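You operate a simulated robot arm through the tools that you are given. There is no shell and no other tool.

You are at the controls of a simulated two-armed robot. One attempt, no reset.

TASK
Glue the white pad to the middle of blank No 47.
Fine: use the green dauber and the glue pot, and stand the dauber back; press the pad down till it sticks. Set down upright: green glue dauber. A coat counts when it lies all over at full strength: go over it till it gets no stronger.

It is judged by the outcome, as a careful person would: the job done as asked, and still so three seconds after it is handed in. It fails if anything else is knocked over, pushed out of place, dropped, spilled or broken.

THE ROBOT
Two 7-joint arms with fingered hands on one trunk that stands fixed in place. Base frame: the origin is at the foot of the trunk, x ahead of it, y to its left, z up. Readings come in mm, degrees, newtons and seconds.
The left shoulder is at [42, 163, 1061], the right one opposite. Each reaches about 1215 mm from its shoulder. Payload 4 kg a hand.
The tool frame of a hand sits at the grasp point between the pads (the TCP): z along the fingers, y along the line on which they close. The tips reach 36 mm beyond it. The gripper opens to 124 mm; its body begins 42 mm behind the TCP. The gripper is a hand of 4 fingers: y runs from the thumb to the fingers, the wrist lies at [-15, -99, -189] in the tool frame, and closing takes about 1.5 s.
Orientation is told as [roll, pitch, yaw] about the base's x, y, z axes, in that order, counted from this pose: with the fingers straight down and the wrist toward the robot, the tool's x, y and z point along [0, 1, 0], [1, 0, 0] and [0, 0, -1] of the base frame.

THE INTERFACE
- The arms move only by the tool nudge_tool. It takes "left_steps", "right_steps" or both (then of equal length, played together; a hand with none holds still); each is a list of rows, each an object of numbers (a shift or turn left out is 0, a gripper value left out holds the last): "tx", "ty", "tz": the shift along the base's x, y, z in units of 30 mm (1.0 is 30 mm); "wx", "wy", "wz": the turn, a rotation vector about the base's x, y, z in units of 5 degrees (1.0 is 5 degrees). In form: [{"tx": .., "ty": .., "tz": .., "wx": .., "wy": .., "wz": ..}, ...]. A call has 1 to 20 rows; each row shifts and turns the commanded pose from where the row before left it. "left_jaw" and "right_jaw" are, for a hand that has rows, the closure, from 0 (fully open) to 1 (shut), set as the call begins (left out, the last holds). A call with a number of a shift or a turn outside -1 to 1 is refused whole. Each row takes 0.2 s and may step no farther than 50 mm and 8.6 degrees from the row before; otherwise, or with a gripper value out of range, the whole call is refused. Where a pose cannot be reached the arm comes as near as it can. A force on the tool above 40 N (or 10 N above the force at the start of the call, whichever is more), or a blocked arm, ends the call early, and 0.2 s more pass. The fingers move at their own pace (about 45 mm/s each) and stop on an object; they squeeze with about 30 N. The grip force told is the motor's: it shows also when the fingers shut on nothing. Time passes only in rows, and 0.2 s behind the last, so rows that do not move let the fingers close. The reply holds the time, the measured pose of the TCP, the force on the tool along the base axes, the opening and the grip force, in the units named above and with some noise, with the torque about the TCP (base axes, N m) and any sound that the robot's microphone picked up.
- Cameras (640 x 400 px; columns grow to the right, rows downward): "scene" is now at [157.1, -8.8, 1315.4]; the picture's right is [-0.08, -1.00, 0.01], its down [-0.32, 0.01, -0.95] and it looks along [0.94, -0.08, -0.32] (base axes); focal length 286 px, centre (320, 200). "left" rides on the left gripper at [-75, -86, -123] in its tool frame; the picture's right is [-0.70, -0.34, 0.63], its down [0.64, -0.68, 0.35] and it looks along [0.32, 0.65, 0.69] (tool axes); focal length 275 px, centre (320, 200). "right" rides on the right gripper at [75, -86, -123] in its tool frame; the picture's right is [-0.70, 0.34, -0.63], its down [-0.65, -0.68, 0.35] and it looks along [-0.32, 0.65, 0.69] (tool axes); focal length 275 px, centre (320, 200). There is no depth. A picture from a camera that has moved, and an enlarged one, comes with that camera's place and axes in the base frame and with its lens.
- camera(camera): a new picture of that camera. It takes no simulated time.
- move_column(by): moves the trunk up (or, below 0, down) by that many mm; the arms and the scene camera ride with it, the base frame stays. It gives what a move gives, with no picture.
- move_fingers(index, middle, ring, thumb_bend, thumb_turn, hand): sets how far each is bent, from 0 (flat) to 1 (curled in); at 0.3 the hand is open as for a grip, at 0.7 the pads meet at the TCP. One left out holds its place. A second passes; each finger stops where it meets its share of the squeeze, and holds until it gets a number again. A gripper value or a shape takes the hand back. It gives what a move gives, with no picture; readings hold the bend of each and the force on the fingers (four entries, about 0 where the hand has none), thumb and palm. thumb_turn goes from beside the hand (0) to across from the fingers (1), as for a grip.
- grasp_type(shape, hand): the hand has 4 fingers and takes this shape, open, in about a second: jaw (thumb against the fingers, like two jaws); tri (thumb and two fingers); tip (a fingertip pinch); poke (one finger out to press); point (the index stretched); flat (the hand flat); cup (the hand cupped); fist (a fist). The gripper value then closes the fingers along that shape, each until it touches; the sizes above hold for jaw. It gives what a move gives, with no picture.
- pan_tilt(pan, tilt): turns the head with the scene camera to pan (to the left, within 86 degrees either way) and tilt (down, from -29 to 69), counted from straight ahead of the robot (the tilt from the chest, where the trunk bows). It gives what a move gives.
- enlarge(camera, box): a new picture of the part [left, top, right, bottom] of that camera's present view, enlarged. It takes no simulated time.
- finish_job(): hands the job in; it is judged then, once.

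Nothing tells you positions but the pictures and the camera data. Unless the task says otherwise, let go and move clear before handing in.

The tools are called after "Request:" as a command line: name --argument value ..., lists and objects as JSON in quotes. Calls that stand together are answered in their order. nudge_tool: Moves the arms, as the interface text tells. Its arguments: {"type":"object","properties":{"left_steps":{"type":"array","items":{"type":"object","properties":{"tx":{"type":"number"},"ty":{"type":"number"},"tz":{"type":"number"},"wx":{"type":"number"},"wy":{"type":"number"},"wz":{"type":"number"}}}},"left_jaw":{"type":"number"},"right_steps":{"type":"array","items":{"type":"object","properties":{"tx":{"type":"number"},"ty":{"type":"number"},"tz":{"type":"number"},"wx":{"type":"number"},"wy":{"type":"number"},"wz":{"type":"number"}}}},"right_jaw":{"type":"number"}},"required":[]} The other tools are called the same way: move_column (by) moves the trunk up or down; grasp_type (shape, hand) gives the hand a shape; move_fingers (index, middle, ring, thumb_bend, thumb_turn, hand) moves the fingers one by one; pan_tilt (pan, tilt) turns the head that bears the scene camera; camera (camera) takes a picture; enlarge (camera, box) takes an enlarged picture of a part of a camera's view; finish_job () hands the job in.

At the start:

```text
time_s: 0.0
left_eef_pos: [757.1, 250.7, 1256.9]
left_tcp_rot: [0.1, 0.0, -0.1]
left_contact_force: [0.2, 0.4, -0.1]
left_torque: [0.0, 0.02, 0.01]
left_grip_width: 123.7
left_grasp_force: 0.1
left_shape: jaw
left_bend: [0.3, 0.3, 0.3, 0.3, 0.98]
left_finger forces: [0.0, 0.0, 0.0, 0.1, 0.0, 0.0]
right_eef_pos: [511.5, -370.4, 1259.5]
right_tcp_rot: [0.1, 0.0, 0.1]
right_contact_force: [0.5, 0.0, -0.4]
right_torque: [0.02, 0.01, 0.02]
right_grip_width: 123.5
right_grasp_force: 0.1
right_shape: jaw
right_bend: [0.3, 0.3, 0.3, 0.3, 0.98]
right_finger forces: [0.1, 0.1, 0.0, 0.1, 0.0, 0.1]
trunk travel left (down, up): [-225.0, 253.0]
head pan, tilt (commanded): [-4.6, 9.8]
```

scene: 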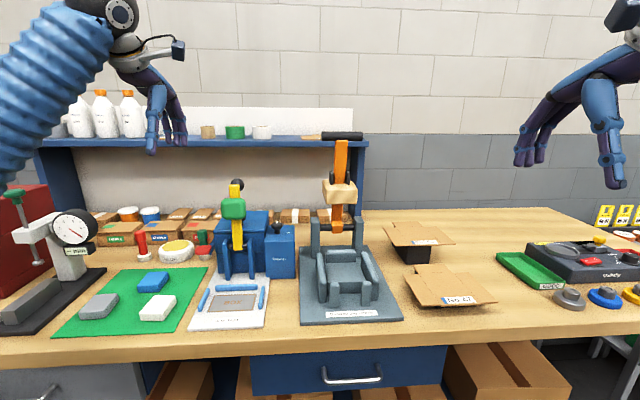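
right: 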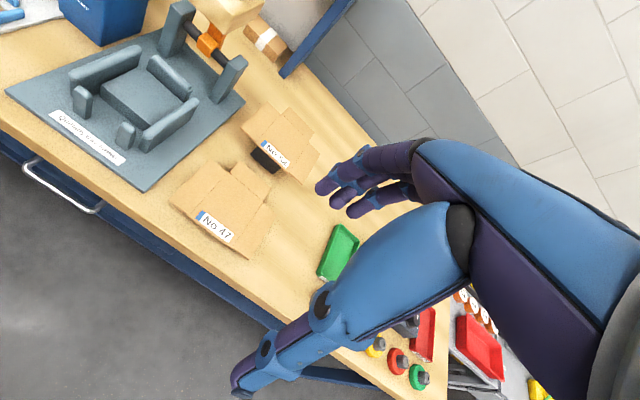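
left: 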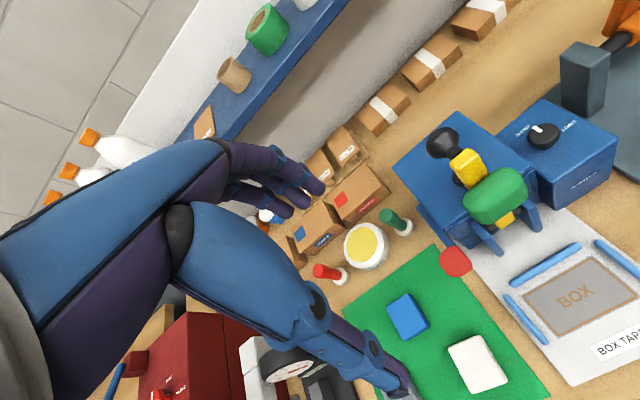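

I see a workbench with pads on a green mat (grey, blue, white), a glue pot with a yellow top, a red and a green dauber, and two flat box blanks on the right. The front one is No 47. I'll look closer before moving anything.

Request:
enlarge --camera "scene" --box '[40, 190, 280, 340]'

Request:
enlarge --camera "scene" --box '[360, 200, 520, 320]'

Request:
enlarge --camera "left" --box '[260, 150, 540, 400]'

Request:
enlarge --camera "right" --box '[150, 80, 350, 280]'

```text
2.67 times, centred on (160, 265) of scene
camera zoom: at [157.1, -8.8, 1315.4], right [-0.08, -1.0, 0.01], down [-0.32, 0.01, -0.95], along [0.94, -0.08, -0.32], focal length 762 px, centre (747, 27)
```

zoom: 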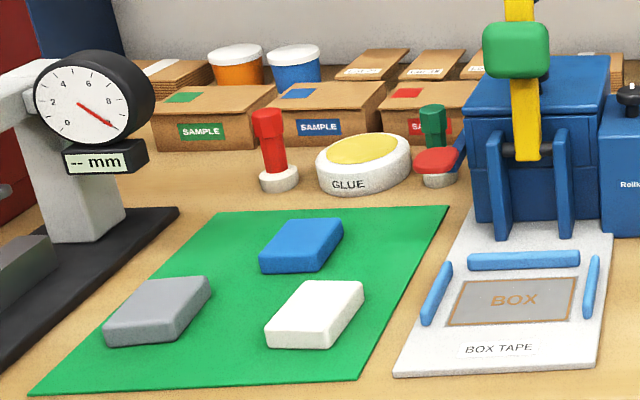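

```text
3.33 times, centred on (440, 260) of scene
camera zoom: at [157.1, -8.8, 1315.4], right [-0.08, -1.0, 0.01], down [-0.32, 0.01, -0.95], along [0.94, -0.08, -0.32], focal length 952 px, centre (-80, 0)
```

zoom: 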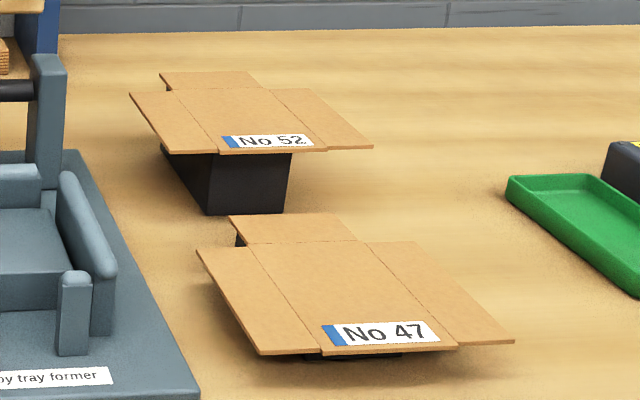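

```text
1.60 times, centred on (400, 275) of left
camera zoom: at [670.0, 176.9, 1380.5], right [-0.34, -0.7, -0.63], down [-0.68, 0.64, -0.35], along [0.65, 0.32, -0.69], focal length 440 px, centre (192, 80)
```

zoom: 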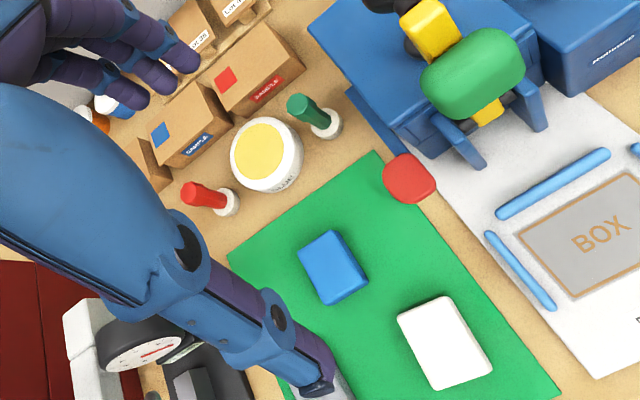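

```text
2.00 times, centred on (250, 180) of right
camera zoom: at [425.8, -295.9, 1381.5], right [0.34, -0.7, 0.63], down [-0.68, -0.65, -0.34], along [0.65, -0.32, -0.69], focal length 551 px, centre (460, 240)
```

zoom: 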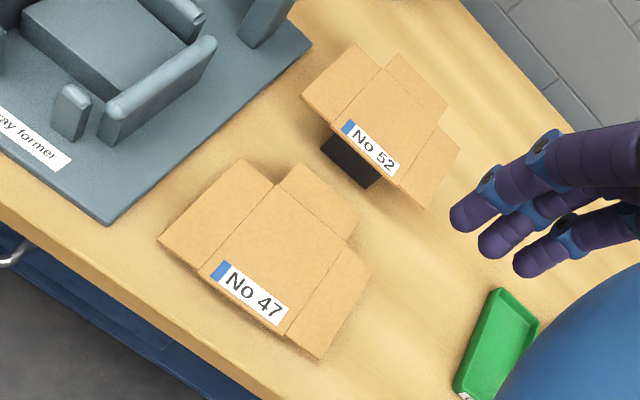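

The objects are on a bench, with the blanks raised on dark stands. I'll turn the head toward the work area and zoom in to measure better.

Request:
pan_tilt --pan 20 --tilt 25

Request:
camera --camera "scene"

Request:
enlarge --camera "left" --box '[300, 180, 500, 305]'

```text
time_s: 0.9
left_eef_pos: [756.3, 251.8, 1257.5]
left_tcp_rot: [0.0, 0.1, 0.0]
left_contact_force: [0.2, 0.8, 0.1]
left_torque: [-0.03, -0.02, 0.0]
left_grip_width: 124.1
left_grasp_force: 0.0
left_shape: jaw
left_bend: [0.3, 0.3, 0.3, 0.3, 0.98]
left_finger forces: [0.1, 0.0, 0.1, 0.0, 0.0, 0.0]
right_eef_pos: [511.8, -371.0, 1258.5]
right_tcp_rot: [0.0, 0.1, -0.1]
right_contact_force: [-0.1, -0.1, 0.2]
right_torque: [-0.02, 0.01, 0.0]
right_grip_width: 123.4
right_grasp_force: 0.1
right_shape: jaw
right_bend: [0.3, 0.3, 0.3, 0.3, 0.98]
right_finger forces: [0.1, 0.0, 0.1, 0.0, 0.0, 0.1]
trunk travel left (down, up): [-225.0, 253.0]
head pan, tilt (commanded): [20.0, 25.0]
```

```text
taken
camera scene: at [147.4, 30.1, 1291.9], right [0.34, -0.94, -0.05], down [-0.53, -0.14, -0.83], along [0.78, 0.31, -0.55], focal length 286 px, centre (320, 200)
```

scene: 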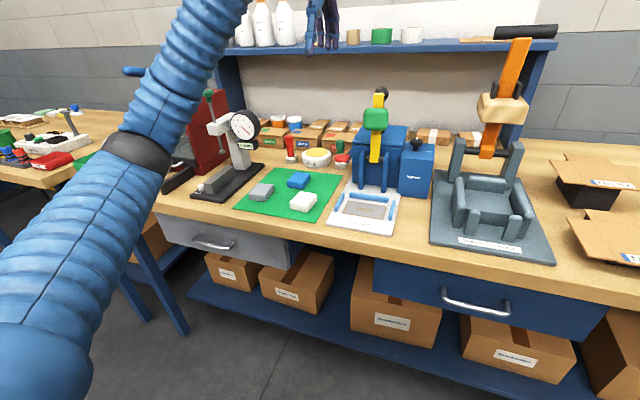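

```text
3.20 times, centred on (400, 242) of left
camera zoom: at [670.0, 176.9, 1380.5], right [-0.34, -0.7, -0.63], down [-0.68, 0.64, -0.35], along [0.65, 0.32, -0.69], focal length 881 px, centre (64, 64)
```

zoom: 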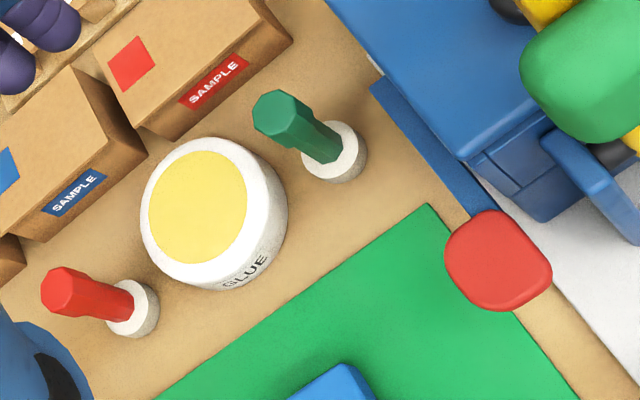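

Request:
enlarge --camera "scene" --box '[270, 125, 370, 188]'

Request:
enlarge --camera "scene" --box '[230, 160, 400, 266]'

```text
6.35 times, centred on (320, 156) of scene
camera zoom: at [147.4, 30.1, 1291.9], right [0.34, -0.94, -0.05], down [-0.53, -0.14, -0.83], along [0.78, 0.31, -0.55], focal length 1814 px, centre (320, 476)
```

zoom: 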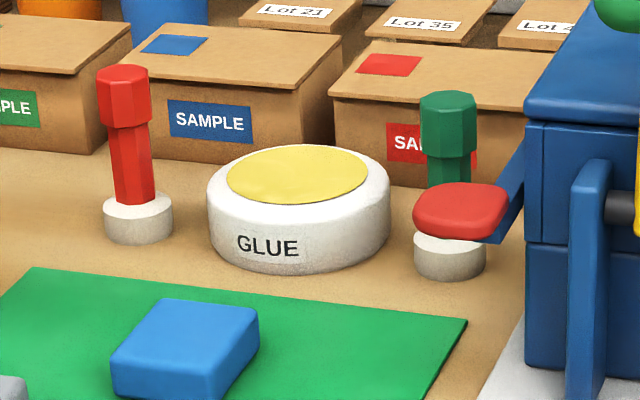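

```text
3.76 times, centred on (315, 213) of scene
camera zoom: at [147.4, 30.1, 1291.9], right [0.34, -0.94, -0.05], down [-0.53, -0.14, -0.83], along [0.78, 0.31, -0.55], focal length 1075 px, centre (339, 151)
```

zoom: 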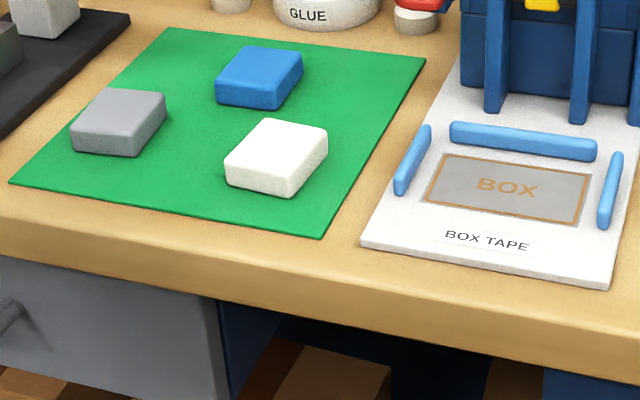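

The green dauber stands upright on a white disc at about (925, 264) with its top near z 968. The pot is at about (942, 349), the white pad at about (691, 293), and blank 47's panel centre at about (679, -346, z 923). I'll move the left hand above the dauber at a safe height and look again.

Request:
nudge_tool --left_steps '[{"tx": 0.8, "ty": 0.1, "wz": -0.5}, {"tx": 0.8, "ty": 0.1, "wz": -0.5}, {"tx": 0.8, "ty": 0.1, "wz": -0.5}, {"tx": 0.8, "ty": 0.1, "wz": -0.5}, {"tx": 0.8, "wz": -0.5}, {"tx": 0.8, "wz": -0.5}, {}, {}]'

Request:
camera --camera "left"

Request:
camera --camera "scene"

```text
time_s: 2.7
left_eef_pos: [903.3, 261.6, 1259.2]
left_tcp_rot: [-0.1, 0.0, -15.0]
left_contact_force: [-0.1, -0.8, 0.5]
left_torque: [0.04, -0.01, 0.0]
left_grip_width: 123.9
left_grasp_force: 0.1
left_shape: jaw
left_bend: [0.3, 0.3, 0.3, 0.3, 0.98]
left_finger forces: [0.0, 0.1, 0.1, 0.0, 0.0, 0.0]
right_eef_pos: [512.4, -371.7, 1259.3]
right_tcp_rot: [0.1, 0.1, 0.0]
right_contact_force: [0.9, -0.6, 0.3]
right_torque: [0.04, 0.0, 0.03]
right_grip_width: 123.7
right_grasp_force: 0.1
right_shape: jaw
right_bend: [0.3, 0.3, 0.3, 0.3, 0.98]
right_finger forces: [0.1, 0.0, 0.0, 0.0, 0.1, 0.0]
trunk travel left (down, up): [-225.0, 253.0]
head pan, tilt (commanded): [20.0, 25.0]
```

```text
taken
camera left: at [800.6, 211.9, 1383.7], right [-0.51, -0.58, -0.63], down [-0.49, 0.8, -0.35], along [0.71, 0.14, -0.69], focal length 275 px, centre (320, 200)
```

left: 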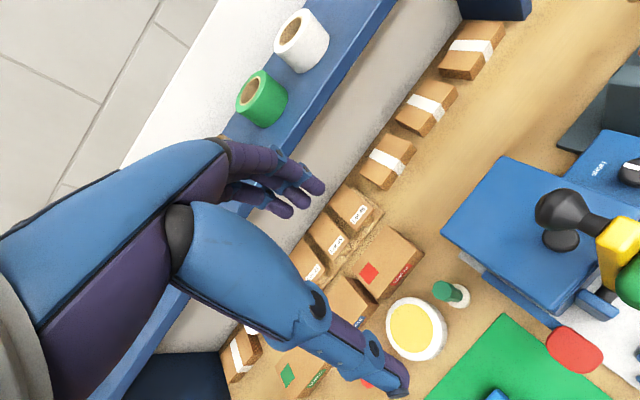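

```text
taken
camera scene: at [147.7, 29.9, 1291.8], right [0.34, -0.94, -0.05], down [-0.53, -0.14, -0.83], along [0.78, 0.31, -0.55], focal length 286 px, centre (320, 200)
```

scene: 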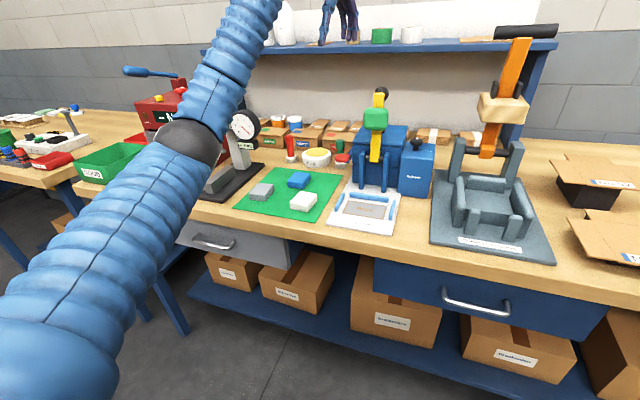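

Request:
enlarge --camera "left" --box '[360, 250, 600, 400]'

Request:
enlarge --camera "left" --box '[410, 265, 490, 315]'

```text
2.67 times, centred on (480, 325) of left
camera zoom: at [800.6, 211.9, 1383.7], right [-0.51, -0.58, -0.63], down [-0.49, 0.8, -0.35], along [0.71, 0.14, -0.69], focal length 734 px, centre (-107, -133)
```

zoom: 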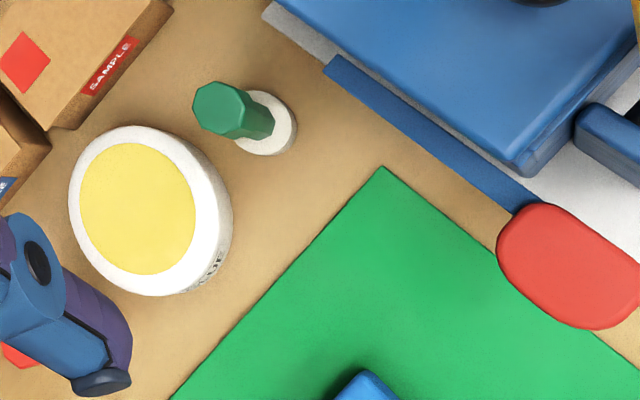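

```text
8.00 times, centred on (450, 290) of left
camera zoom: at [800.6, 211.9, 1383.7], right [-0.51, -0.58, -0.63], down [-0.49, 0.8, -0.35], along [0.71, 0.14, -0.69], focal length 2202 px, centre (-720, -520)
```

zoom: 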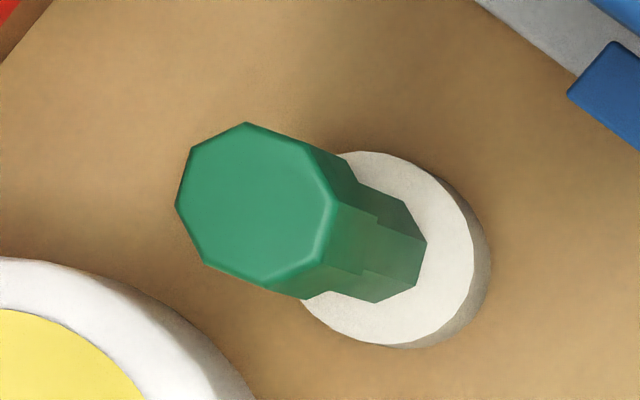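

The dauber axis measures about (924, 267). I'll part-close the left gripper and descend above it to about z 1060, then check from both cameras.

Request:
nudge_tool --left_steps '[{"tx": 0.69, "ty": 0.18}, {"tz": -1}, {"tz": -1}, {"tz": -1}, {"tz": -1}, {"tz": -1}, {"tz": -1}, {"tz": -0.6}, {}]' --left_jaw 0.35

Request:
camera --camera "left"

Request:
enlarge --camera "scene" --box '[240, 60, 440, 185]'

```text
time_s: 4.7
left_eef_pos: [920.9, 269.6, 1060.1]
left_tcp_rot: [0.0, 0.0, -15.0]
left_contact_force: [-1.0, 0.1, -0.4]
left_torque: [0.03, 0.04, 0.01]
left_grip_width: 80.7
left_grasp_force: 0.1
left_shape: jaw
left_bend: [0.36, 0.4, 0.38, 0.51, 0.99]
left_finger forces: [0.0, 0.0, 0.1, 0.1, 0.1, 0.0]
right_eef_pos: [511.0, -371.3, 1258.8]
right_tcp_rot: [0.1, 0.1, 0.0]
right_contact_force: [0.6, 0.2, 0.1]
right_torque: [-0.02, 0.01, -0.01]
right_grip_width: 123.8
right_grasp_force: 0.0
right_shape: jaw
right_bend: [0.3, 0.3, 0.3, 0.3, 0.98]
right_finger forces: [0.0, 0.0, 0.1, 0.0, 0.0, 0.0]
trunk travel left (down, up): [-225.0, 253.0]
head pan, tilt (commanded): [20.0, 25.0]
```

```text
taken
camera left: at [818.1, 220.1, 1183.2], right [-0.51, -0.59, -0.63], down [-0.49, 0.8, -0.35], along [0.71, 0.14, -0.69], focal length 275 px, centre (320, 200)
```

left: 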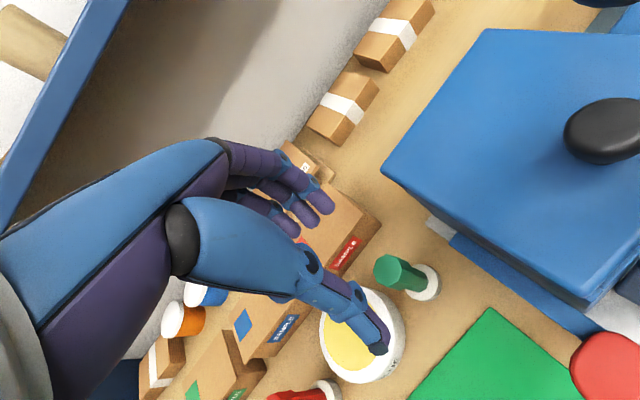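

```text
3.20 times, centred on (340, 122) of scene
camera zoom: at [147.2, 30.1, 1292.0], right [0.34, -0.94, -0.05], down [-0.53, -0.14, -0.83], along [0.78, 0.31, -0.55], focal length 914 px, centre (256, 448)
```

zoom: 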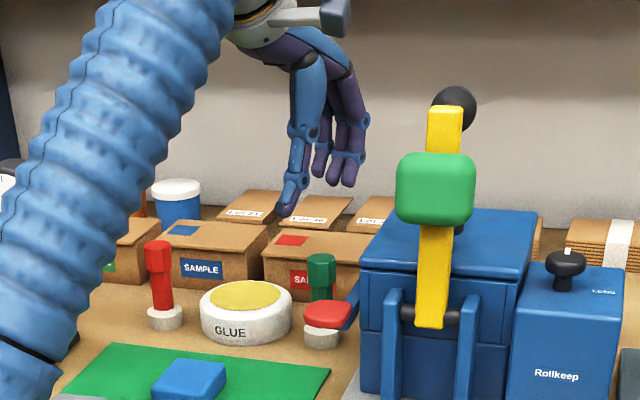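

Request:
enlarge --camera "left" --box '[350, 235, 478, 315]'

Request:
enlarge --camera "scene" --box '[300, 125, 380, 175]'

```text
5.00 times, centred on (414, 275) of left
camera zoom: at [818.1, 220.1, 1183.2], right [-0.51, -0.59, -0.63], down [-0.49, 0.8, -0.35], along [0.71, 0.14, -0.69], focal length 1376 px, centre (-150, -175)
```

zoom: 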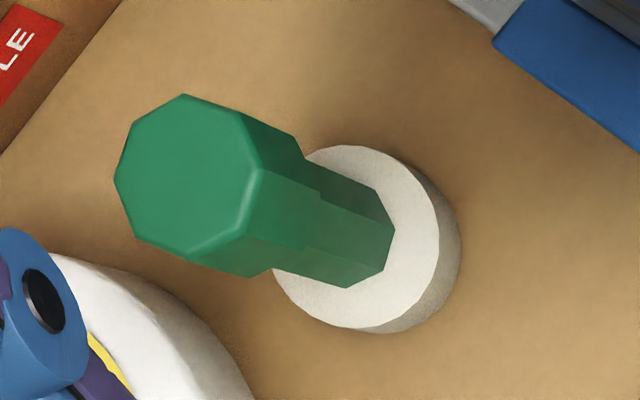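

```text
8.00 times, centred on (340, 150) of scene
camera zoom: at [147.2, 30.1, 1292.0], right [0.34, -0.94, -0.05], down [-0.53, -0.14, -0.83], along [0.78, 0.31, -0.55], focal length 2285 px, centre (160, 600)
```

zoom: 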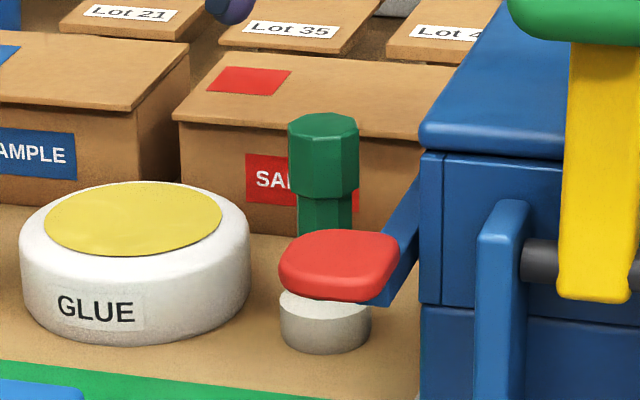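

The dauber is confirmed at (924.5, 266.5), and the hand is lined up above it. I'll descend to grip height (z ≈ 950) and check before closing.

Request:
nudge_tool --left_steps '[{"tz": -0.75}, {"tz": -0.75}, {"tz": -0.75}, {"tz": -0.7}, {"tz": -0.7}, {}]'

Request:
camera --camera "left"

Request:
enlarge --camera "scene" --box '[260, 80, 420, 180]'

```text
time_s: 6.1
left_eef_pos: [916.2, 266.8, 967.2]
left_tcp_rot: [0.6, -1.1, -14.9]
left_contact_force: [0.6, -0.2, -0.2]
left_torque: [-0.05, 0.01, -0.01]
left_grip_width: 80.9
left_grasp_force: 0.1
left_shape: jaw
left_bend: [0.36, 0.4, 0.38, 0.51, 0.99]
left_finger forces: [0.1, 0.1, 0.0, 0.1, 0.1, 0.1]
right_eef_pos: [502.8, -374.1, 1264.6]
right_tcp_rot: [0.2, -0.4, 0.0]
right_contact_force: [0.2, 0.5, 0.4]
right_torque: [-0.01, 0.02, -0.01]
right_grip_width: 123.5
right_grasp_force: 0.1
right_shape: jaw
right_bend: [0.3, 0.3, 0.3, 0.3, 0.98]
right_finger forces: [0.0, 0.0, 0.1, 0.0, 0.1, 0.0]
trunk travel left (down, up): [-225.0, 253.0]
head pan, tilt (commanded): [20.0, 25.0]
```

```text
taken
camera left: at [810.8, 217.1, 1089.6], right [-0.49, -0.58, -0.65], down [-0.49, 0.8, -0.35], along [0.72, 0.14, -0.68], focal length 275 px, centre (320, 200)
```

left: 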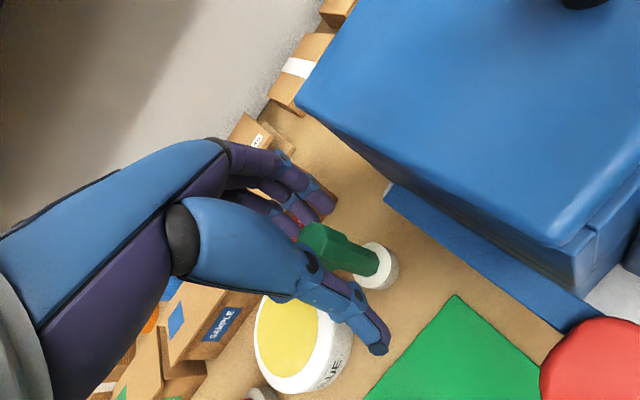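

```text
4.00 times, centred on (340, 130) of scene
camera zoom: at [138.5, 26.1, 1294.9], right [0.34, -0.94, -0.05], down [-0.52, -0.14, -0.84], along [0.78, 0.31, -0.54], focal length 1143 px, centre (240, 480)
```

zoom: 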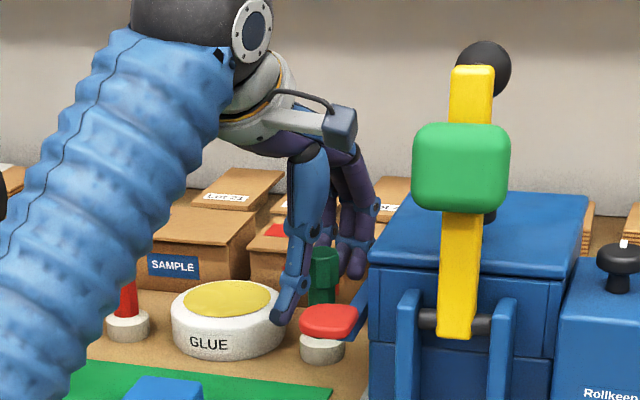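

The trunk leaned back slightly and the hand stopped about 17 mm short. Some part of the arm may be touching something, so I'll look before going further.

Request:
camera --camera "scene"

Request:
camera --camera "right"

Request:
enlarge --camera "scene" --box '[80, 80, 340, 242]'

```text
taken
camera scene: at [138.5, 26.1, 1294.9], right [0.34, -0.94, -0.05], down [-0.52, -0.14, -0.84], along [0.78, 0.31, -0.54], focal length 286 px, centre (320, 200)
```

scene: 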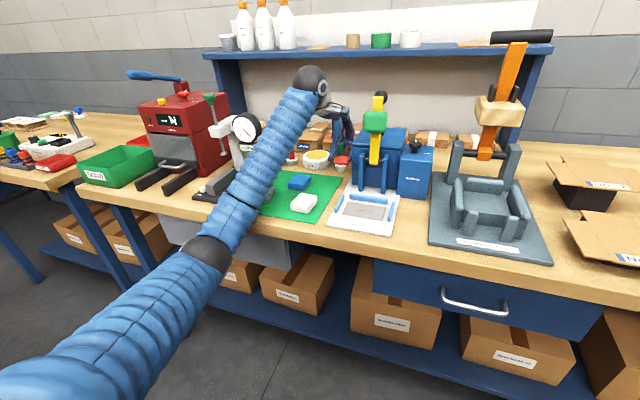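

```text
taken
camera right: at [416.4, -300.2, 1385.7], right [0.33, -0.7, 0.63], down [-0.68, -0.64, -0.35], along [0.66, -0.31, -0.69], focal length 275 px, centre (320, 200)
```

right: 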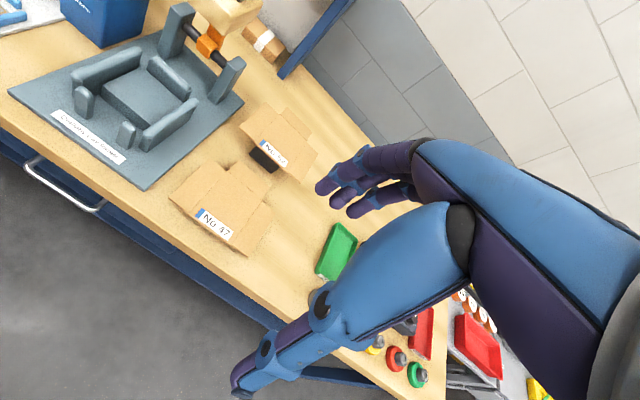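

```text
2.46 times, centred on (210, 161) of scene
camera zoom: at [138.5, 26.1, 1294.9], right [0.34, -0.94, -0.05], down [-0.52, -0.14, -0.84], along [0.78, 0.31, -0.54], focal length 703 px, centre (591, 296)
```

zoom: 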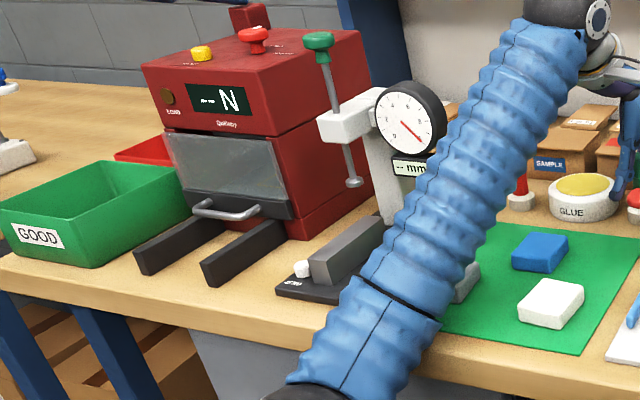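

The left forearm is bearing on the table's front edge because the elbow hangs low. I'll lift back up, then raise the trunk so the arm reaches in from higher.

Request:
nudge_tool --left_steps '[{"tz": 0.7}, {"tz": 0.8}, {"tz": 0.8}, {"tz": 0.8}, {"tz": 0.8}, {}]'

Request:
move_column --by 220

Request:
camera --camera "scene"

Request:
camera --camera "left"

```text
time_s: 7.5
left_eef_pos: [920.1, 269.7, 1064.5]
left_tcp_rot: [0.0, 0.1, -15.1]
left_contact_force: [-0.4, 0.8, 0.7]
left_torque: [-0.01, 0.05, 0.02]
left_grip_width: 80.7
left_grasp_force: 0.1
left_shape: jaw
left_bend: [0.36, 0.4, 0.38, 0.51, 0.99]
left_finger forces: [0.0, 0.1, 0.1, 0.0, 0.1, 0.1]
right_eef_pos: [512.0, -369.8, 1257.3]
right_tcp_rot: [0.0, 0.1, -0.1]
right_contact_force: [0.9, -0.2, 0.2]
right_torque: [-0.01, 0.01, 0.03]
right_grip_width: 123.6
right_grasp_force: 0.0
right_shape: jaw
right_bend: [0.3, 0.3, 0.3, 0.3, 0.98]
right_finger forces: [0.1, 0.0, 0.1, 0.1, 0.0, 0.0]
trunk travel left (down, up): [-225.0, 253.0]
head pan, tilt (commanded): [20.0, 25.0]
```

```text
time_s: 9.8
left_eef_pos: [921.2, 268.7, 1285.0]
left_tcp_rot: [0.0, 0.1, -15.0]
left_contact_force: [-0.7, 0.3, -0.6]
left_torque: [0.0, 0.03, 0.01]
left_grip_width: 81.0
left_grasp_force: 0.1
left_shape: jaw
left_bend: [0.36, 0.4, 0.38, 0.51, 0.99]
left_finger forces: [0.0, 0.1, 0.0, 0.1, 0.0, 0.0]
right_eef_pos: [512.5, -371.5, 1477.7]
right_tcp_rot: [0.0, 0.1, 0.0]
right_contact_force: [0.6, 0.5, 0.1]
right_torque: [0.01, -0.02, 0.0]
right_grip_width: 123.7
right_grasp_force: 0.1
right_shape: jaw
right_bend: [0.3, 0.3, 0.3, 0.3, 0.98]
right_finger forces: [0.1, 0.0, 0.0, 0.1, 0.0, 0.0]
trunk travel left (down, up): [-445.0, 33.0]
head pan, tilt (commanded): [20.0, 25.0]
```

```text
taken
camera scene: at [81.0, 30.1, 1533.3], right [0.34, -0.94, 0.0], down [-0.4, -0.14, -0.9], along [0.85, 0.31, -0.43], focal length 286 px, centre (320, 200)
```

scene: 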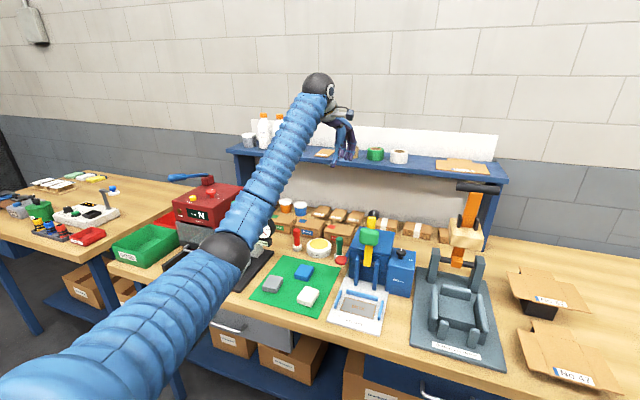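

```text
taken
camera left: at [818.5, 218.9, 1409.4], right [-0.51, -0.59, -0.63], down [-0.49, 0.8, -0.34], along [0.71, 0.14, -0.69], focal length 275 px, centre (320, 200)
```

left: 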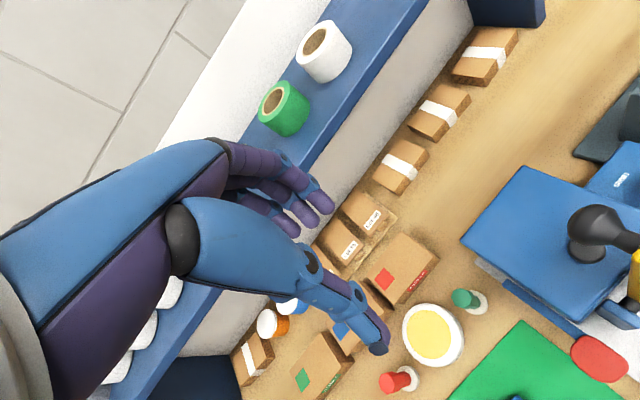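

Request:
enlarge --camera "scene" --box '[180, 160, 380, 285]'

```text
3.20 times, centred on (280, 222) of scene
camera zoom: at [81.0, 30.1, 1533.3], right [0.34, -0.94, 0.0], down [-0.4, -0.14, -0.9], along [0.85, 0.31, -0.43], focal length 914 px, centre (448, 128)
```

zoom: 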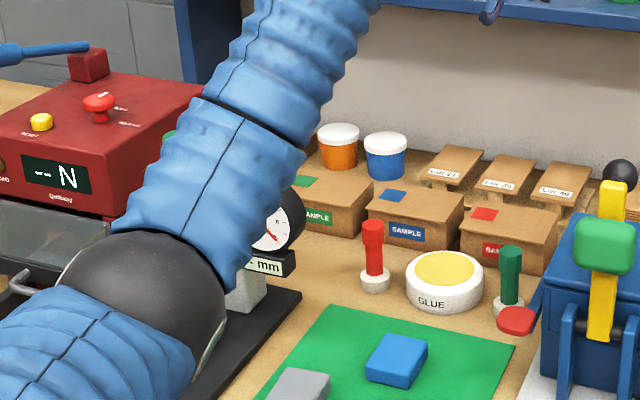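

The gauge is still standing and clear. I'll raise the trunk a little more and then descend in stages, watching for any lean.

Request:
move_column --by 30

Request:
nudge_tool --left_steps '[{"tz": -1}, {"tz": -1}, {"tz": -1}, {"tz": -1}, {"tz": -1}, {"tz": -1}, {"tz": -1}, {"tz": -1}, {}]'

Request:
camera --camera "scene"

Request:
enlarge --camera "left" --box '[300, 200, 540, 350]'

```text
time_s: 10.6
left_eef_pos: [921.1, 268.7, 1315.8]
left_tcp_rot: [0.0, 0.0, -15.0]
left_contact_force: [-0.5, 0.3, -0.2]
left_torque: [0.0, -0.01, -0.01]
left_grip_width: 81.0
left_grasp_force: 0.0
left_shape: jaw
left_bend: [0.36, 0.4, 0.38, 0.51, 0.99]
left_finger forces: [0.0, 0.1, 0.1, 0.0, 0.0, 0.0]
right_eef_pos: [513.6, -372.4, 1509.0]
right_tcp_rot: [0.0, 0.1, 0.1]
right_contact_force: [0.5, -0.1, -0.4]
right_torque: [-0.03, 0.0, -0.01]
right_grip_width: 123.8
right_grasp_force: 0.0
right_shape: jaw
right_bend: [0.3, 0.3, 0.3, 0.3, 0.98]
right_finger forces: [0.0, 0.0, 0.0, 0.1, 0.1, 0.1]
trunk travel left (down, up): [-475.0, 3.0]
head pan, tilt (commanded): [20.0, 25.0]
```

```text
time_s: 12.6
left_eef_pos: [920.9, 268.5, 1078.0]
left_tcp_rot: [-0.1, 0.0, -14.9]
left_contact_force: [-0.6, -0.8, -0.1]
left_torque: [0.01, 0.04, -0.01]
left_grip_width: 80.6
left_grasp_force: 0.0
left_shape: jaw
left_bend: [0.36, 0.4, 0.38, 0.51, 0.99]
left_finger forces: [0.0, 0.0, 0.0, 0.1, 0.0, 0.1]
right_eef_pos: [512.0, -371.2, 1508.3]
right_tcp_rot: [0.0, 0.1, 0.0]
right_contact_force: [-0.1, 0.0, 1.3]
right_torque: [-0.04, 0.01, 0.03]
right_grip_width: 123.7
right_grasp_force: 0.1
right_shape: jaw
right_bend: [0.3, 0.3, 0.3, 0.3, 0.98]
right_finger forces: [0.1, 0.0, 0.0, 0.1, 0.1, 0.0]
trunk travel left (down, up): [-475.0, 3.0]
head pan, tilt (commanded): [20.0, 25.0]
```

```text
taken
camera scene: at [79.2, 30.0, 1562.8], right [0.34, -0.94, 0.0], down [-0.4, -0.14, -0.91], along [0.85, 0.31, -0.42], focal length 286 px, centre (320, 200)
```

scene: 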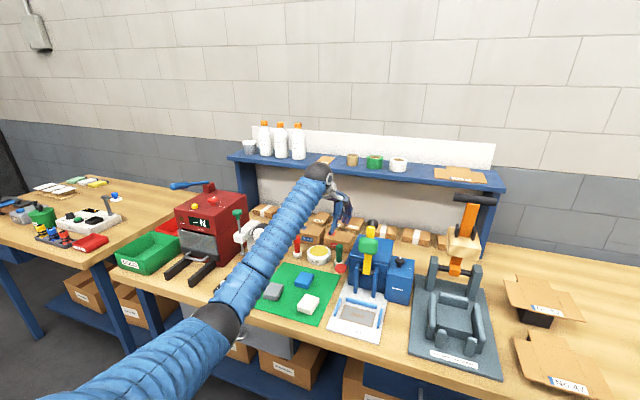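

```text
2.67 times, centred on (420, 275) of left
camera zoom: at [818.9, 220.0, 1201.0], right [-0.51, -0.59, -0.63], down [-0.49, 0.8, -0.35], along [0.71, 0.14, -0.69], focal length 734 px, centre (53, 0)
```

zoom: 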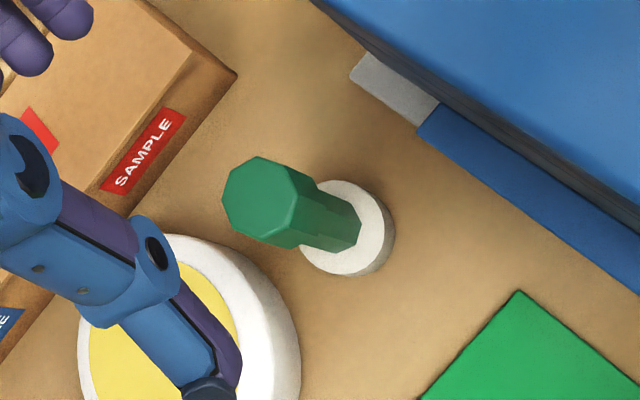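

Request:
nudge_tool --left_steps '[{"tx": 0.11, "ty": -0.08, "tz": -0.8}, {"tz": -0.8}, {"tz": -0.8}, {"tz": -0.8}, {"tz": -0.5}, {"tz": -0.5}, {}]'

Request:
camera --camera "scene"

Request:
camera --camera "left"

Request:
enlarge --camera "scene" --box '[260, 160, 420, 300]'

```text
time_s: 14.2
left_eef_pos: [924.1, 267.1, 949.5]
left_tcp_rot: [0.0, 0.0, -15.0]
left_contact_force: [-0.9, -0.9, -0.3]
left_torque: [0.03, 0.04, 0.0]
left_grip_width: 80.8
left_grasp_force: 0.1
left_shape: jaw
left_bend: [0.36, 0.4, 0.38, 0.51, 0.99]
left_finger forces: [0.1, 0.1, 0.0, 0.0, 0.0, 0.0]
right_eef_pos: [511.1, -370.5, 1508.4]
right_tcp_rot: [-0.1, 0.2, 0.0]
right_contact_force: [-0.7, 0.3, 0.4]
right_torque: [0.0, -0.02, -0.02]
right_grip_width: 123.6
right_grasp_force: 0.0
right_shape: jaw
right_bend: [0.3, 0.3, 0.3, 0.3, 0.98]
right_finger forces: [0.0, 0.0, 0.0, 0.0, 0.0, 0.0]
trunk travel left (down, up): [-475.0, 3.0]
head pan, tilt (commanded): [20.0, 25.0]
```

```text
taken
camera scene: at [79.2, 30.0, 1562.7], right [0.34, -0.94, 0.0], down [-0.4, -0.14, -0.91], along [0.85, 0.31, -0.42], focal length 286 px, centre (320, 200)
```

scene: 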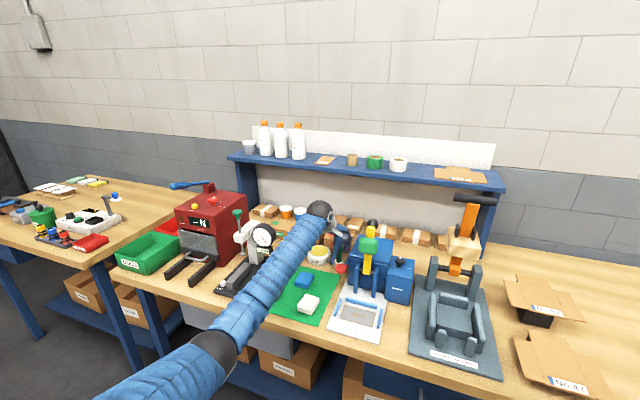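

```text
taken
camera left: at [820.9, 217.1, 1074.2], right [-0.51, -0.59, -0.63], down [-0.49, 0.8, -0.35], along [0.71, 0.14, -0.69], focal length 275 px, centre (320, 200)
```

left: 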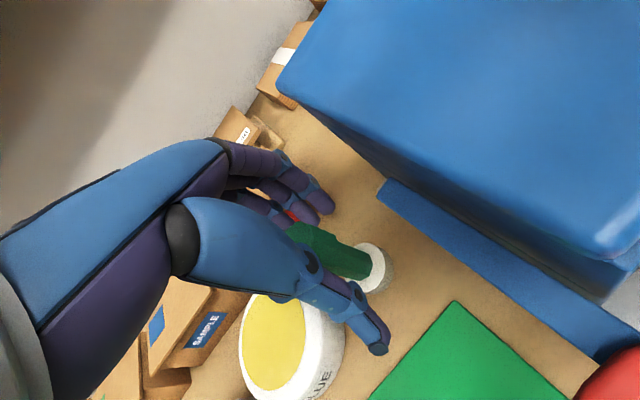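

```text
2.86 times, centred on (340, 230) of scene
camera zoom: at [79.2, 30.0, 1562.7], right [0.34, -0.94, 0.0], down [-0.4, -0.14, -0.91], along [0.85, 0.31, -0.42], focal length 816 px, centre (263, 114)
```

zoom: 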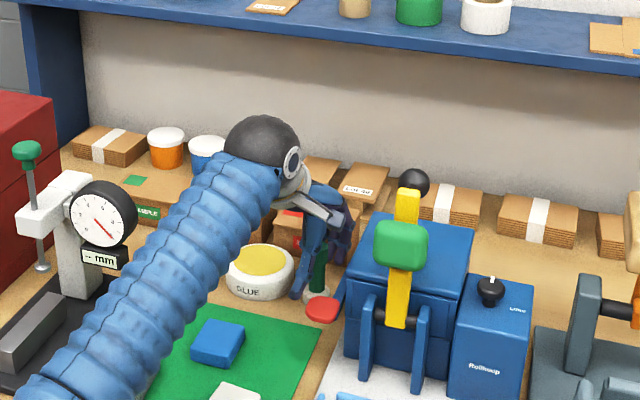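

The hand is at grip height with no lean, and the dauber cap sits between thumb and fingers. I'll close the grip.

Request:
nudge_tool --left_steps '[{}, {}, {}, {}, {}, {}, {}, {}]' --left_jaw 1.0

Request:
camera --camera "left"

Request:
enlarge --camera "scene" --box '[290, 210, 390, 280]'

```text
time_s: 16.0
left_eef_pos: [924.3, 266.8, 950.5]
left_tcp_rot: [0.0, 0.0, -15.0]
left_contact_force: [0.0, -0.8, -0.7]
left_torque: [0.05, 0.04, 0.01]
left_grip_width: 16.3
left_grasp_force: 29.9
left_shape: jaw
left_bend: [0.59, 0.63, 0.69, 0.67, 1.0]
left_finger forces: [16.6, 9.9, 0.0, 0.0, 27.4, 0.0]
right_eef_pos: [511.9, -371.8, 1509.4]
right_tcp_rot: [0.0, 0.1, 0.0]
right_contact_force: [0.2, -0.6, -0.3]
right_torque: [0.0, 0.03, -0.05]
right_grip_width: 123.8
right_grasp_force: 0.1
right_shape: jaw
right_bend: [0.3, 0.3, 0.3, 0.3, 0.98]
right_finger forces: [0.1, 0.0, 0.0, 0.0, 0.1, 0.0]
trunk travel left (down, up): [-475.0, 3.0]
head pan, tilt (commanded): [20.0, 25.0]
```

```text
taken
camera left: at [821.1, 217.1, 1074.3], right [-0.51, -0.59, -0.63], down [-0.49, 0.8, -0.35], along [0.71, 0.14, -0.69], focal length 275 px, centre (320, 200)
```

left: 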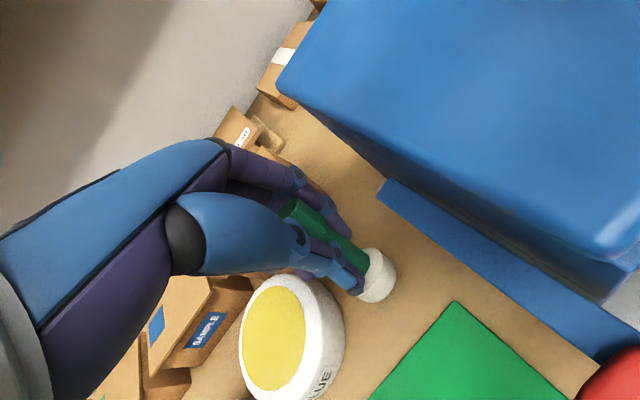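

```text
5.71 times, centred on (340, 245) of scene
camera zoom: at [79.4, 30.2, 1562.7], right [0.34, -0.94, 0.0], down [-0.4, -0.14, -0.91], along [0.85, 0.31, -0.42], focal length 1632 px, centre (206, -57)
```

zoom: 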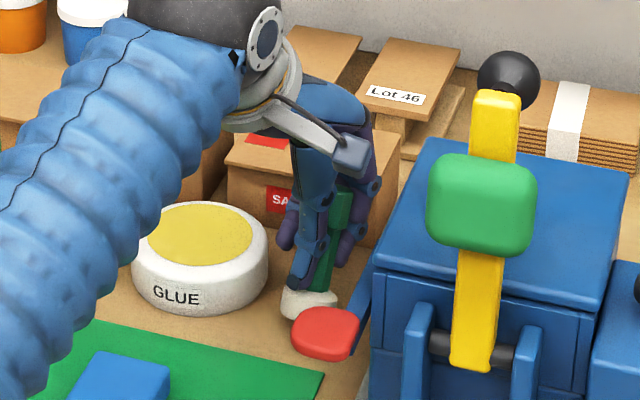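

The grip holds at about 27 N. I'll lift slightly and check how the dauber hangs.

Request:
nudge_tool --left_steps '[{"tz": 0.3}, {"tz": 0.4}, {"tz": 0.5}, {"tz": 0.5}, {"tz": 0.5}, {}]'

Request:
enlarge --camera "left" --box '[240, 160, 480, 310]'

Request:
enlarge --camera "scene" --box '[290, 200, 390, 270]'

```text
time_s: 17.4
left_eef_pos: [924.6, 265.8, 1015.3]
left_tcp_rot: [0.0, 0.1, -15.0]
left_contact_force: [-0.4, 0.2, -0.6]
left_torque: [0.01, -0.02, -0.01]
left_grip_width: 16.2
left_grasp_force: 29.5
left_shape: jaw
left_bend: [0.59, 0.63, 0.69, 0.67, 1.0]
left_finger forces: [16.6, 10.0, 0.0, 0.0, 27.4, 0.0]
right_eef_pos: [511.6, -370.6, 1508.8]
right_tcp_rot: [0.0, 0.0, 0.1]
right_contact_force: [-0.3, 0.2, -1.0]
right_torque: [0.0, -0.01, -0.02]
right_grip_width: 123.6
right_grasp_force: 0.2
right_shape: jaw
right_bend: [0.3, 0.3, 0.3, 0.3, 0.98]
right_finger forces: [0.1, 0.0, 0.0, 0.1, 0.0, 0.0]
trunk travel left (down, up): [-475.0, 3.0]
head pan, tilt (commanded): [20.0, 25.0]
```

```text
2.67 times, centred on (360, 235) of left
camera zoom: at [821.8, 216.4, 1139.0], right [-0.51, -0.59, -0.63], down [-0.49, 0.8, -0.35], along [0.71, 0.14, -0.69], focal length 734 px, centre (213, 107)
```

zoom: 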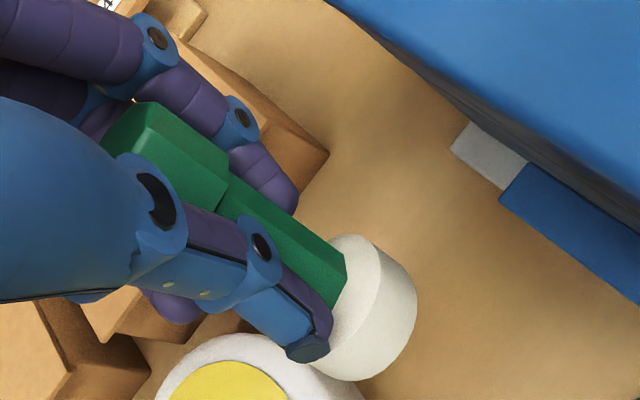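

```text
5.71 times, centred on (340, 235) of scene
camera zoom: at [79.5, 30.3, 1562.7], right [0.34, -0.94, 0.0], down [-0.4, -0.14, -0.91], along [0.85, 0.31, -0.42], focal length 1632 px, centre (206, 0)
```

zoom: 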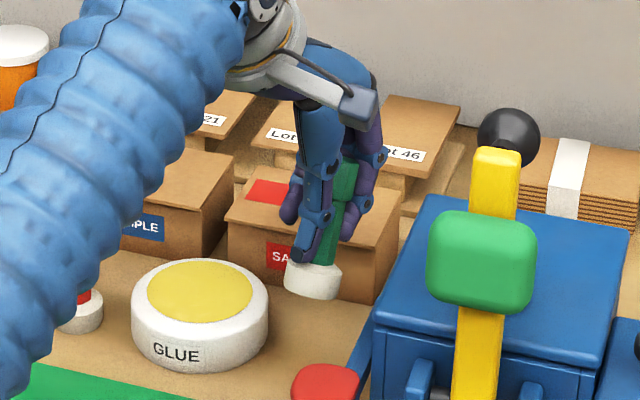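

The whole dauber, head disc included, came up, but it hangs tilted by roughly 10°. I'll lift it a bit more and measure the tilt before using it.

Request:
nudge_tool --left_steps '[{"tz": 0.7}, {"tz": 0.7}, {"tz": 0.6}, {}]'

Request:
enlarge --camera "scene" --box '[310, 200, 370, 240]'

Request:
enlarge --camera "left" --box '[260, 180, 400, 280]'

Request:
camera --camera "right"

```text
time_s: 18.4
left_eef_pos: [924.2, 266.5, 1076.0]
left_tcp_rot: [-0.1, 0.0, -15.0]
left_contact_force: [-0.3, -0.7, -0.4]
left_torque: [-0.02, 0.01, -0.01]
left_grip_width: 16.0
left_grasp_force: 30.3
left_shape: jaw
left_bend: [0.59, 0.63, 0.69, 0.67, 1.0]
left_finger forces: [16.7, 9.9, 0.1, 0.0, 27.4, 0.0]
right_eef_pos: [512.0, -371.9, 1509.7]
right_tcp_rot: [-0.1, 0.1, 0.0]
right_contact_force: [0.2, 0.9, -0.4]
right_torque: [-0.03, 0.01, 0.03]
right_grip_width: 123.5
right_grasp_force: 0.1
right_shape: jaw
right_bend: [0.3, 0.3, 0.3, 0.3, 0.98]
right_finger forces: [0.1, 0.1, 0.1, 0.0, 0.0, 0.0]
trunk travel left (down, up): [-475.0, 3.0]
head pan, tilt (commanded): [20.0, 25.0]
```

```text
10.00 times, centred on (340, 220) of scene
camera zoom: at [79.6, 30.3, 1562.7], right [0.34, -0.94, 0.0], down [-0.4, -0.14, -0.91], along [0.85, 0.31, -0.42], focal length 2857 px, centre (120, 0)
```

zoom: 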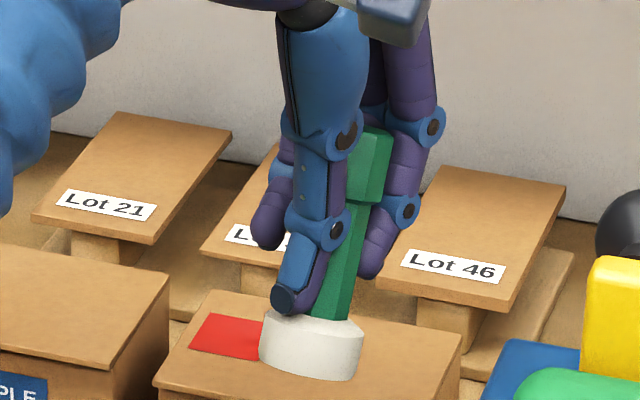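

```text
4.00 times, centred on (330, 230) of left
camera zoom: at [821.0, 216.6, 1200.5], right [-0.51, -0.59, -0.63], down [-0.49, 0.8, -0.35], along [0.71, 0.14, -0.69], focal length 1101 px, centre (280, 80)
```

zoom: 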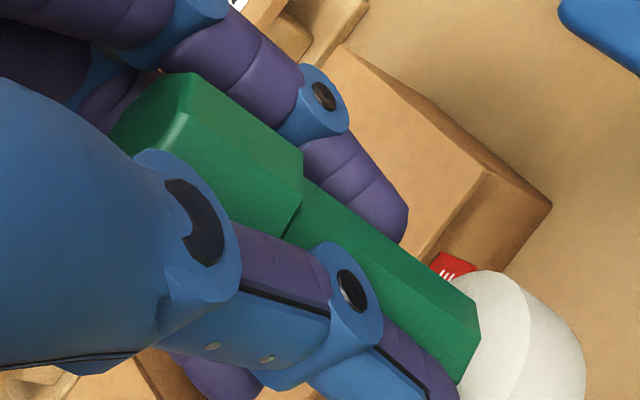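

```text
taken
camera right: at [426.0, -295.9, 1631.5], right [0.34, -0.7, 0.63], down [-0.68, -0.65, -0.34], along [0.65, -0.32, -0.69], focal length 275 px, centre (320, 200)
```

right: 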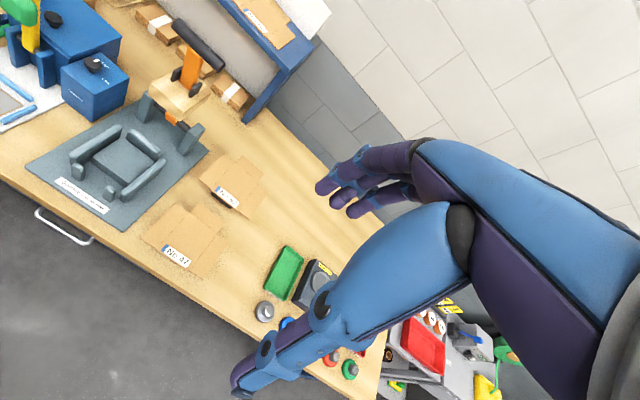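

The dauber's top leans about 12° away from the robot and 6° to the right. I'll turn the wrist to stand the dauber vertical and re-measure.

Request:
nudge_tool --left_steps '[{"wx": -0.4, "wy": -0.8}, {"wx": -0.4, "wy": -0.8}, {"wx": -0.4, "wy": -0.8}, {}, {}]'

Request:
enlarge --camera "scene" --box '[310, 200, 370, 240]'

Request:
enlarge --camera "left" --box '[260, 180, 400, 280]'

```text
time_s: 19.6
left_eef_pos: [924.0, 267.8, 1076.3]
left_tcp_rot: [-2.9, -13.2, -14.7]
left_contact_force: [-0.5, -0.5, 0.0]
left_torque: [0.0, 0.01, 0.02]
left_grip_width: 16.0
left_grasp_force: 30.2
left_shape: jaw
left_bend: [0.59, 0.63, 0.69, 0.67, 1.0]
left_finger forces: [16.8, 9.9, 0.0, 0.1, 27.5, 0.0]
right_eef_pos: [512.0, -370.0, 1508.8]
right_tcp_rot: [0.0, 0.1, 0.0]
right_contact_force: [-0.5, 0.2, -0.1]
right_torque: [0.01, 0.05, 0.0]
right_grip_width: 123.6
right_grasp_force: 0.1
right_shape: jaw
right_bend: [0.3, 0.3, 0.3, 0.3, 0.98]
right_finger forces: [0.1, 0.0, 0.0, 0.0, 0.0, 0.0]
trunk travel left (down, up): [-475.0, 3.0]
head pan, tilt (commanded): [20.0, 25.0]
```

```text
10.00 times, centred on (340, 220) of scene
camera zoom: at [79.4, 30.2, 1562.7], right [0.34, -0.94, 0.0], down [-0.4, -0.14, -0.91], along [0.85, 0.31, -0.42], focal length 2857 px, centre (120, 0)
```

zoom: 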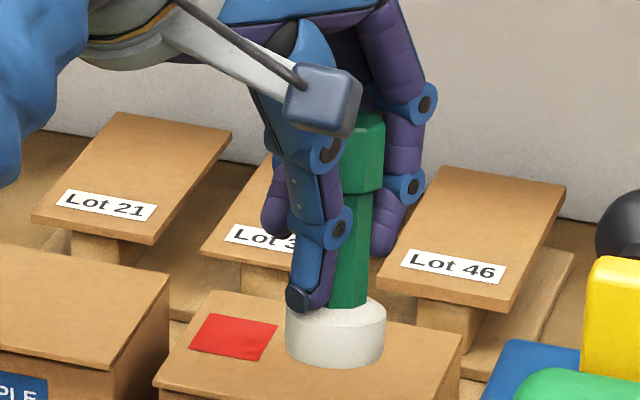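

```text
4.00 times, centred on (330, 230) of left
camera zoom: at [797.9, 229.0, 1181.0], right [-0.37, -0.65, -0.66], down [-0.4, 0.75, -0.52], along [0.84, 0.07, -0.54], focal length 1101 px, centre (280, 80)
```

zoom: 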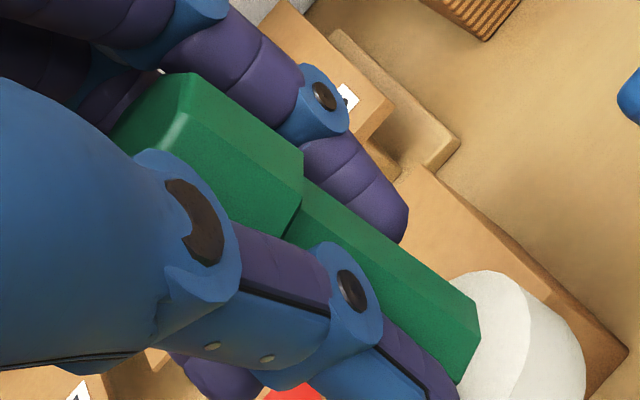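

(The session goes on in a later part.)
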